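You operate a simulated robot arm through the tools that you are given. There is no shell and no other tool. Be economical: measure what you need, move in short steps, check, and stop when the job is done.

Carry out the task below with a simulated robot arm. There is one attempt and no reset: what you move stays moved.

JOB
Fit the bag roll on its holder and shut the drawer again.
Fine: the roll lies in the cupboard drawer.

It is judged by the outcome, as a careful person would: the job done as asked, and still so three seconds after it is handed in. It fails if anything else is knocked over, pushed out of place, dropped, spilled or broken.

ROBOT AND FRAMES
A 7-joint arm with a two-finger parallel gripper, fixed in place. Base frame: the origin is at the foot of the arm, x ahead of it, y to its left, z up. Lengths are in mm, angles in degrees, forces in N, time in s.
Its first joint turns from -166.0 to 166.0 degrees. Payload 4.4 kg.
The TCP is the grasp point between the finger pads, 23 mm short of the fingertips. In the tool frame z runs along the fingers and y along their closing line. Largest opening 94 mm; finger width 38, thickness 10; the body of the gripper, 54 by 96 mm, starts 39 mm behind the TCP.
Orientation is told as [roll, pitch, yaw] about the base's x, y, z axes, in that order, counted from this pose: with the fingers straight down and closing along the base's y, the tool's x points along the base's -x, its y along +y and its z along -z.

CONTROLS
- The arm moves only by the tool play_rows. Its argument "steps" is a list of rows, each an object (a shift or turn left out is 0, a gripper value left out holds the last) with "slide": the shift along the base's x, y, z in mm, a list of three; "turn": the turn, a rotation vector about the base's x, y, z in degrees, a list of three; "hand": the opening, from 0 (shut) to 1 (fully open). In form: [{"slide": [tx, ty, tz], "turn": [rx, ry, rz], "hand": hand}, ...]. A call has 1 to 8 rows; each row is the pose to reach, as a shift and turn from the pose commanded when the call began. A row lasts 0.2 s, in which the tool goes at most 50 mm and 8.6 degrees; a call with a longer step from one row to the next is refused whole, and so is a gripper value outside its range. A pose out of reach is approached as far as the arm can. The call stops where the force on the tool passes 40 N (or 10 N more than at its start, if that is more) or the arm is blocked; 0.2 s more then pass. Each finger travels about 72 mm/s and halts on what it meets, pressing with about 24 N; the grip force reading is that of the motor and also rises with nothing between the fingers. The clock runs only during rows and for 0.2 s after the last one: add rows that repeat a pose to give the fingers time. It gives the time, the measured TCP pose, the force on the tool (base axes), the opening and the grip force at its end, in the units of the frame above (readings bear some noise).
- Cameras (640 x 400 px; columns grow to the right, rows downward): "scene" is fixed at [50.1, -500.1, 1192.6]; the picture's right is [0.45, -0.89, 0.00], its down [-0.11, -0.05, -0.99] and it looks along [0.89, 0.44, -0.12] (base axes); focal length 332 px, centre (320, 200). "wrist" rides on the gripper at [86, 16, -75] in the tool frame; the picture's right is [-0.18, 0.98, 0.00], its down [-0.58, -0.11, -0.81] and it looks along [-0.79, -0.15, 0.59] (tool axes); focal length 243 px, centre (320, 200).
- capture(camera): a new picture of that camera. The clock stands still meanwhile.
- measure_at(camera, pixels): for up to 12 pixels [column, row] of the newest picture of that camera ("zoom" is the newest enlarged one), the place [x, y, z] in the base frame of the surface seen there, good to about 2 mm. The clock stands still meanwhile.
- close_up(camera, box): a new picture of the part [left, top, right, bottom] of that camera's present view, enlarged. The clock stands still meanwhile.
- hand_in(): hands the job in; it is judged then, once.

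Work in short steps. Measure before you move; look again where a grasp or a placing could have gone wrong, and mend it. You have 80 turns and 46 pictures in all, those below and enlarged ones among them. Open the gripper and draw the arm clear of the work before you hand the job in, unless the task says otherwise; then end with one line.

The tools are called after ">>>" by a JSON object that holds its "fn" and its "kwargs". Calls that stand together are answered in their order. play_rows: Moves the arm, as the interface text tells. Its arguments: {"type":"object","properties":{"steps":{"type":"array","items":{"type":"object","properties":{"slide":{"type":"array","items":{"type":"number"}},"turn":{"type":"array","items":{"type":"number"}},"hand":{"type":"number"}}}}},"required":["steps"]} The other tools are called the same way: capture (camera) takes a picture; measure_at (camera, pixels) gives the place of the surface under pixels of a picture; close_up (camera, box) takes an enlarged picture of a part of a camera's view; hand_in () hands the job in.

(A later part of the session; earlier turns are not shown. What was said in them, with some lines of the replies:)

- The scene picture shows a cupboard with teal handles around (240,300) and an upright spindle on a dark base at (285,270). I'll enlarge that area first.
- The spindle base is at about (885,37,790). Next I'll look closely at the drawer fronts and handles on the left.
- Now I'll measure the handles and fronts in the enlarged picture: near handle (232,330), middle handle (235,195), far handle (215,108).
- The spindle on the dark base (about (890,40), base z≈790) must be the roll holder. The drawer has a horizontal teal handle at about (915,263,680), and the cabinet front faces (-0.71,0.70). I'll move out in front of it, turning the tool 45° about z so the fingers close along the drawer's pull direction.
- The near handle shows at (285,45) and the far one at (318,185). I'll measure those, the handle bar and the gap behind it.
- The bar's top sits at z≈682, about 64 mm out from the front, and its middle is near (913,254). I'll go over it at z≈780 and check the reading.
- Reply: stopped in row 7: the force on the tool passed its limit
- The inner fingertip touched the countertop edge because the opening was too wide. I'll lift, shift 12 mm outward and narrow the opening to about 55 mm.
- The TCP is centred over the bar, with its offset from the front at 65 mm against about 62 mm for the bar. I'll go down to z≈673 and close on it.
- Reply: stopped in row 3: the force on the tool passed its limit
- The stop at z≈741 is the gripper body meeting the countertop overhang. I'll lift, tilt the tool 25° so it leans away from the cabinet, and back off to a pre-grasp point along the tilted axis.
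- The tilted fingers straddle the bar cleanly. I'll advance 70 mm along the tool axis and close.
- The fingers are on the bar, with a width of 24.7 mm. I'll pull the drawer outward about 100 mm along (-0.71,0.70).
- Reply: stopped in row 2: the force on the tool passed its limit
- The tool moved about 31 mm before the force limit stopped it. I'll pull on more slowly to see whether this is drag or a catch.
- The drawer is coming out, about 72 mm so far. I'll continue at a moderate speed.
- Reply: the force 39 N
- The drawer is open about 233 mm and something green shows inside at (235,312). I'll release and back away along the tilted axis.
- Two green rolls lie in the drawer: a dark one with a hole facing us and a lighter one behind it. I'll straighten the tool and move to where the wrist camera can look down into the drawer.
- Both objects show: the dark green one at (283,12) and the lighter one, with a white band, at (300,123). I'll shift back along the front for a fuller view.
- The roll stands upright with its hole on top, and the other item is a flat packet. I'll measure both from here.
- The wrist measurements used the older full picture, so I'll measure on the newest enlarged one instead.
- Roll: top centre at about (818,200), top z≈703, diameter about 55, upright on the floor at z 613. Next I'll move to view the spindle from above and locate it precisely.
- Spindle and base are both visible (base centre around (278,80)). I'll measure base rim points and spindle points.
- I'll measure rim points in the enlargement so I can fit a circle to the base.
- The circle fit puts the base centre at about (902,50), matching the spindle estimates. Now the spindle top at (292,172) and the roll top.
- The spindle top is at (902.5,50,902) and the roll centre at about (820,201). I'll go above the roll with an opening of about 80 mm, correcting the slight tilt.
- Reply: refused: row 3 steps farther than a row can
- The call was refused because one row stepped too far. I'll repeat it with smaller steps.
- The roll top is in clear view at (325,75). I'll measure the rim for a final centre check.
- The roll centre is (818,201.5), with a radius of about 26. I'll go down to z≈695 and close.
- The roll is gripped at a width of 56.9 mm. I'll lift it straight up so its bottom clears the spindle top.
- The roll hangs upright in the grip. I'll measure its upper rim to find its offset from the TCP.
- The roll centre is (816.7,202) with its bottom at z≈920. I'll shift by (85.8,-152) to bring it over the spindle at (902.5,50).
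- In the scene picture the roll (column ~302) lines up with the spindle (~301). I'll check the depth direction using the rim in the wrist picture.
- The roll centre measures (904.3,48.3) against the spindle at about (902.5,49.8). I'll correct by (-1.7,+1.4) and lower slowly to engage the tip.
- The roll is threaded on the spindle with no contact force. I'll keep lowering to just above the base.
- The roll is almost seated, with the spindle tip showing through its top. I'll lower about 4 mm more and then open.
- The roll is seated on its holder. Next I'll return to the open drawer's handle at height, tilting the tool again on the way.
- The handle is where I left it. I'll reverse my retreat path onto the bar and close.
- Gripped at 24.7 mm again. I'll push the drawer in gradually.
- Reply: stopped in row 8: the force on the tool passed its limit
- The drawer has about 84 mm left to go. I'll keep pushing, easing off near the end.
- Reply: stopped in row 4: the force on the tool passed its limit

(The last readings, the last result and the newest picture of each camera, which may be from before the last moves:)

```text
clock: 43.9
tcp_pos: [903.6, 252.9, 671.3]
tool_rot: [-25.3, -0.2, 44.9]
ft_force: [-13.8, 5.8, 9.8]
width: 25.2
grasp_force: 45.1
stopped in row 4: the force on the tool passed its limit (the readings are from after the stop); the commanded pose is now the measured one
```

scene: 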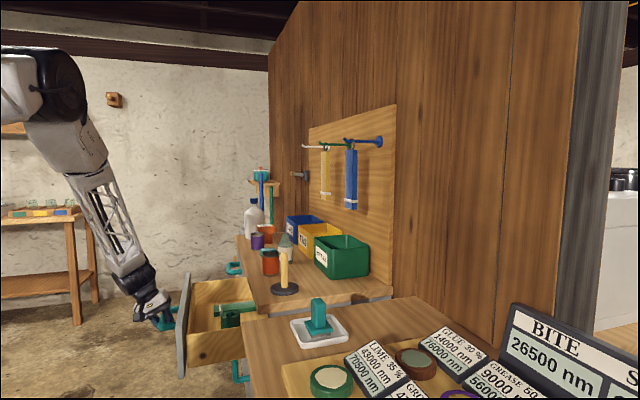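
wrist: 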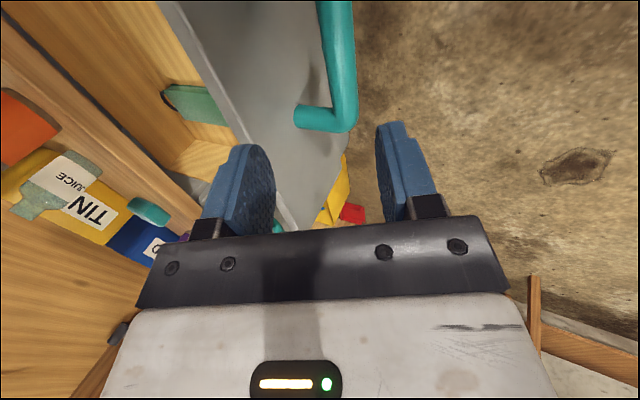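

The push met firm resistance near the start position. I'll release, back away and compare the handle position with the first measurement.

>>> {"fn": "play_rows", "kwargs": {"steps": [{"slide": [0, 0, 0], "hand": 0.6}, {"slide": [0, 0, 0], "hand": 0.6}, {"slide": [0, 0, 0], "hand": 0.6}, {"slide": [-8, 8, 24]}, {"slide": [-15, 15, 46]}, {"slide": [-25, 25, 85]}, {"slide": [-30, 30, 125]}]}}

>>> {"fn": "capture", "kwargs": {"camera": "wrist"}}

>>> {"fn": "close_up", "kwargs": {"camera": "scene", "box": [200, 220, 320, 370]}}

```text
clock: 45.5
tcp_pos: [870.2, 283.0, 796.8]
tool_rot: [-25.2, -0.2, 44.9]
ft_force: [-0.1, 0.1, -0.7]
width: 56.5
grasp_force: 0.1
```

```text
11 pictures are left
```

wrist: 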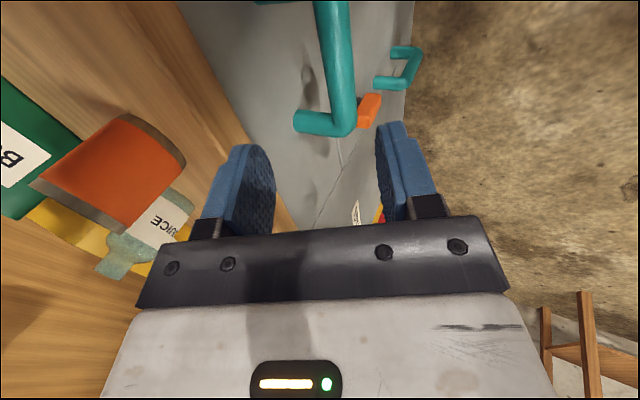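

```text
2.67 times, centred on (260, 295) of scene
```

zoom: 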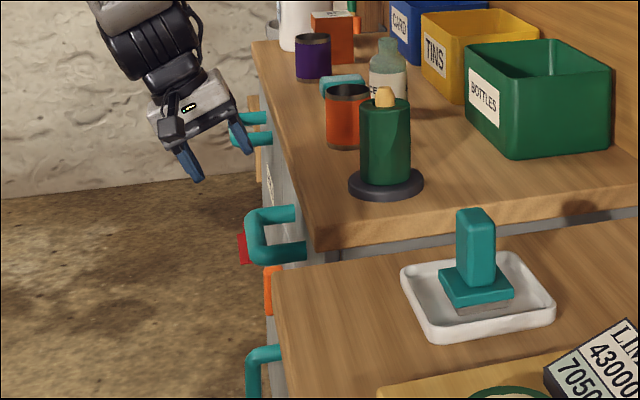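

The drawer looks flush. I'll measure the drawer front against the neighbouring panels across the seam.

>>> {"fn": "close_up", "kwargs": {"camera": "wrist", "box": [260, 60, 400, 230]}}

>>> {"fn": "measure_at", "kwargs": {"camera": "wrist", "pixels": [[270, 80], [300, 150], [290, 170], [325, 165], [310, 185], [345, 180], [360, 190], [370, 150], [335, 205], [335, 20], [345, 70], [350, 110]]}}

```text
2.35 times, centred on (330, 145) of wrist
```

zoom: 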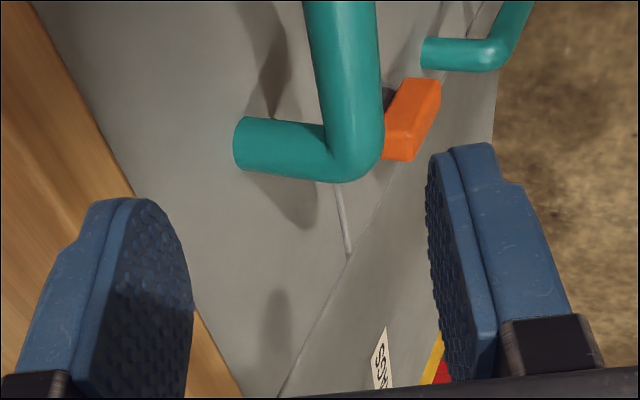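

```text
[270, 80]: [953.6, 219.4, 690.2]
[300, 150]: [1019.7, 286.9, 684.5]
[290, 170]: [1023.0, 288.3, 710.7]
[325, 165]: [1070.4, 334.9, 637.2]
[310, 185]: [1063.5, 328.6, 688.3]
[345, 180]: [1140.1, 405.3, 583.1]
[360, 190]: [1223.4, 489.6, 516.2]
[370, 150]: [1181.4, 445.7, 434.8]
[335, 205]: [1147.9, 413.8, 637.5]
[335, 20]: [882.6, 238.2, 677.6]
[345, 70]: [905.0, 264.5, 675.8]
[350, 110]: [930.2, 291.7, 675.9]
```

Drawer front and neighbouring panels are coplanar within about 1 mm, so the drawer is shut. I'll draw the arm up and clear, then take a last look.

>>> {"fn": "play_rows", "kwargs": {"steps": [{"slide": [-15, 15, 35]}, {"slide": [-30, 30, 75], "turn": [4, 4, 0]}, {"slide": [-45, 45, 115], "turn": [8, 8, 0]}, {"slide": [-60, 55, 155], "turn": [13, 13, 0]}, {"slide": [-80, 60, 195], "turn": [17.6, 17.8, 0]}, {"slide": [-100, 60, 230], "turn": [17.6, 17.8, 0]}]}}

>>> {"fn": "capture", "kwargs": {"camera": "scene"}}

>>> {"fn": "close_up", "kwargs": {"camera": "scene", "box": [210, 210, 330, 360]}}

```text
clock: 46.9
tcp_pos: [775.9, 340.1, 1024.1]
tool_rot: [0.0, 0.1, 44.8]
ft_force: [-0.6, 0.5, -0.8]
width: 56.6
grasp_force: 0.1
```

```text
8 pictures are left
```

scene: 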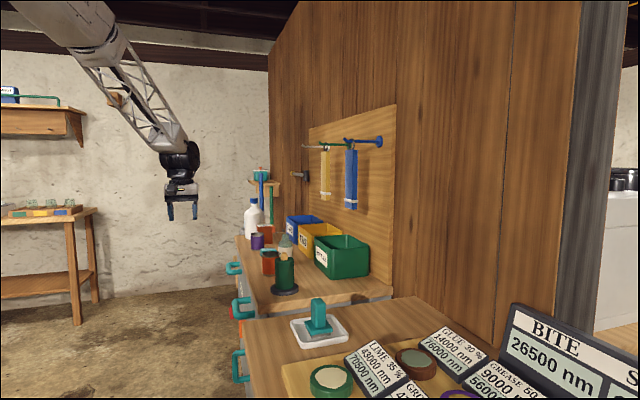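

```text
2.67 times, centred on (270, 285) of scene
```

zoom: 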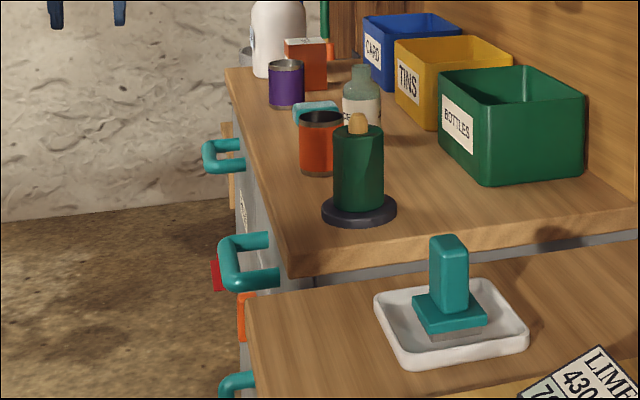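

The roll is seated on the spindle, the drawer is shut, nothing else has moved, and the arm is clear. Handing in now.

>>> {"fn": "hand_in", "kwargs": {}}

```text
The job is handed in.
```

The bag roll is on its holder, the drawer is shut, and the job is handed in; I saw nothing else disturbed.
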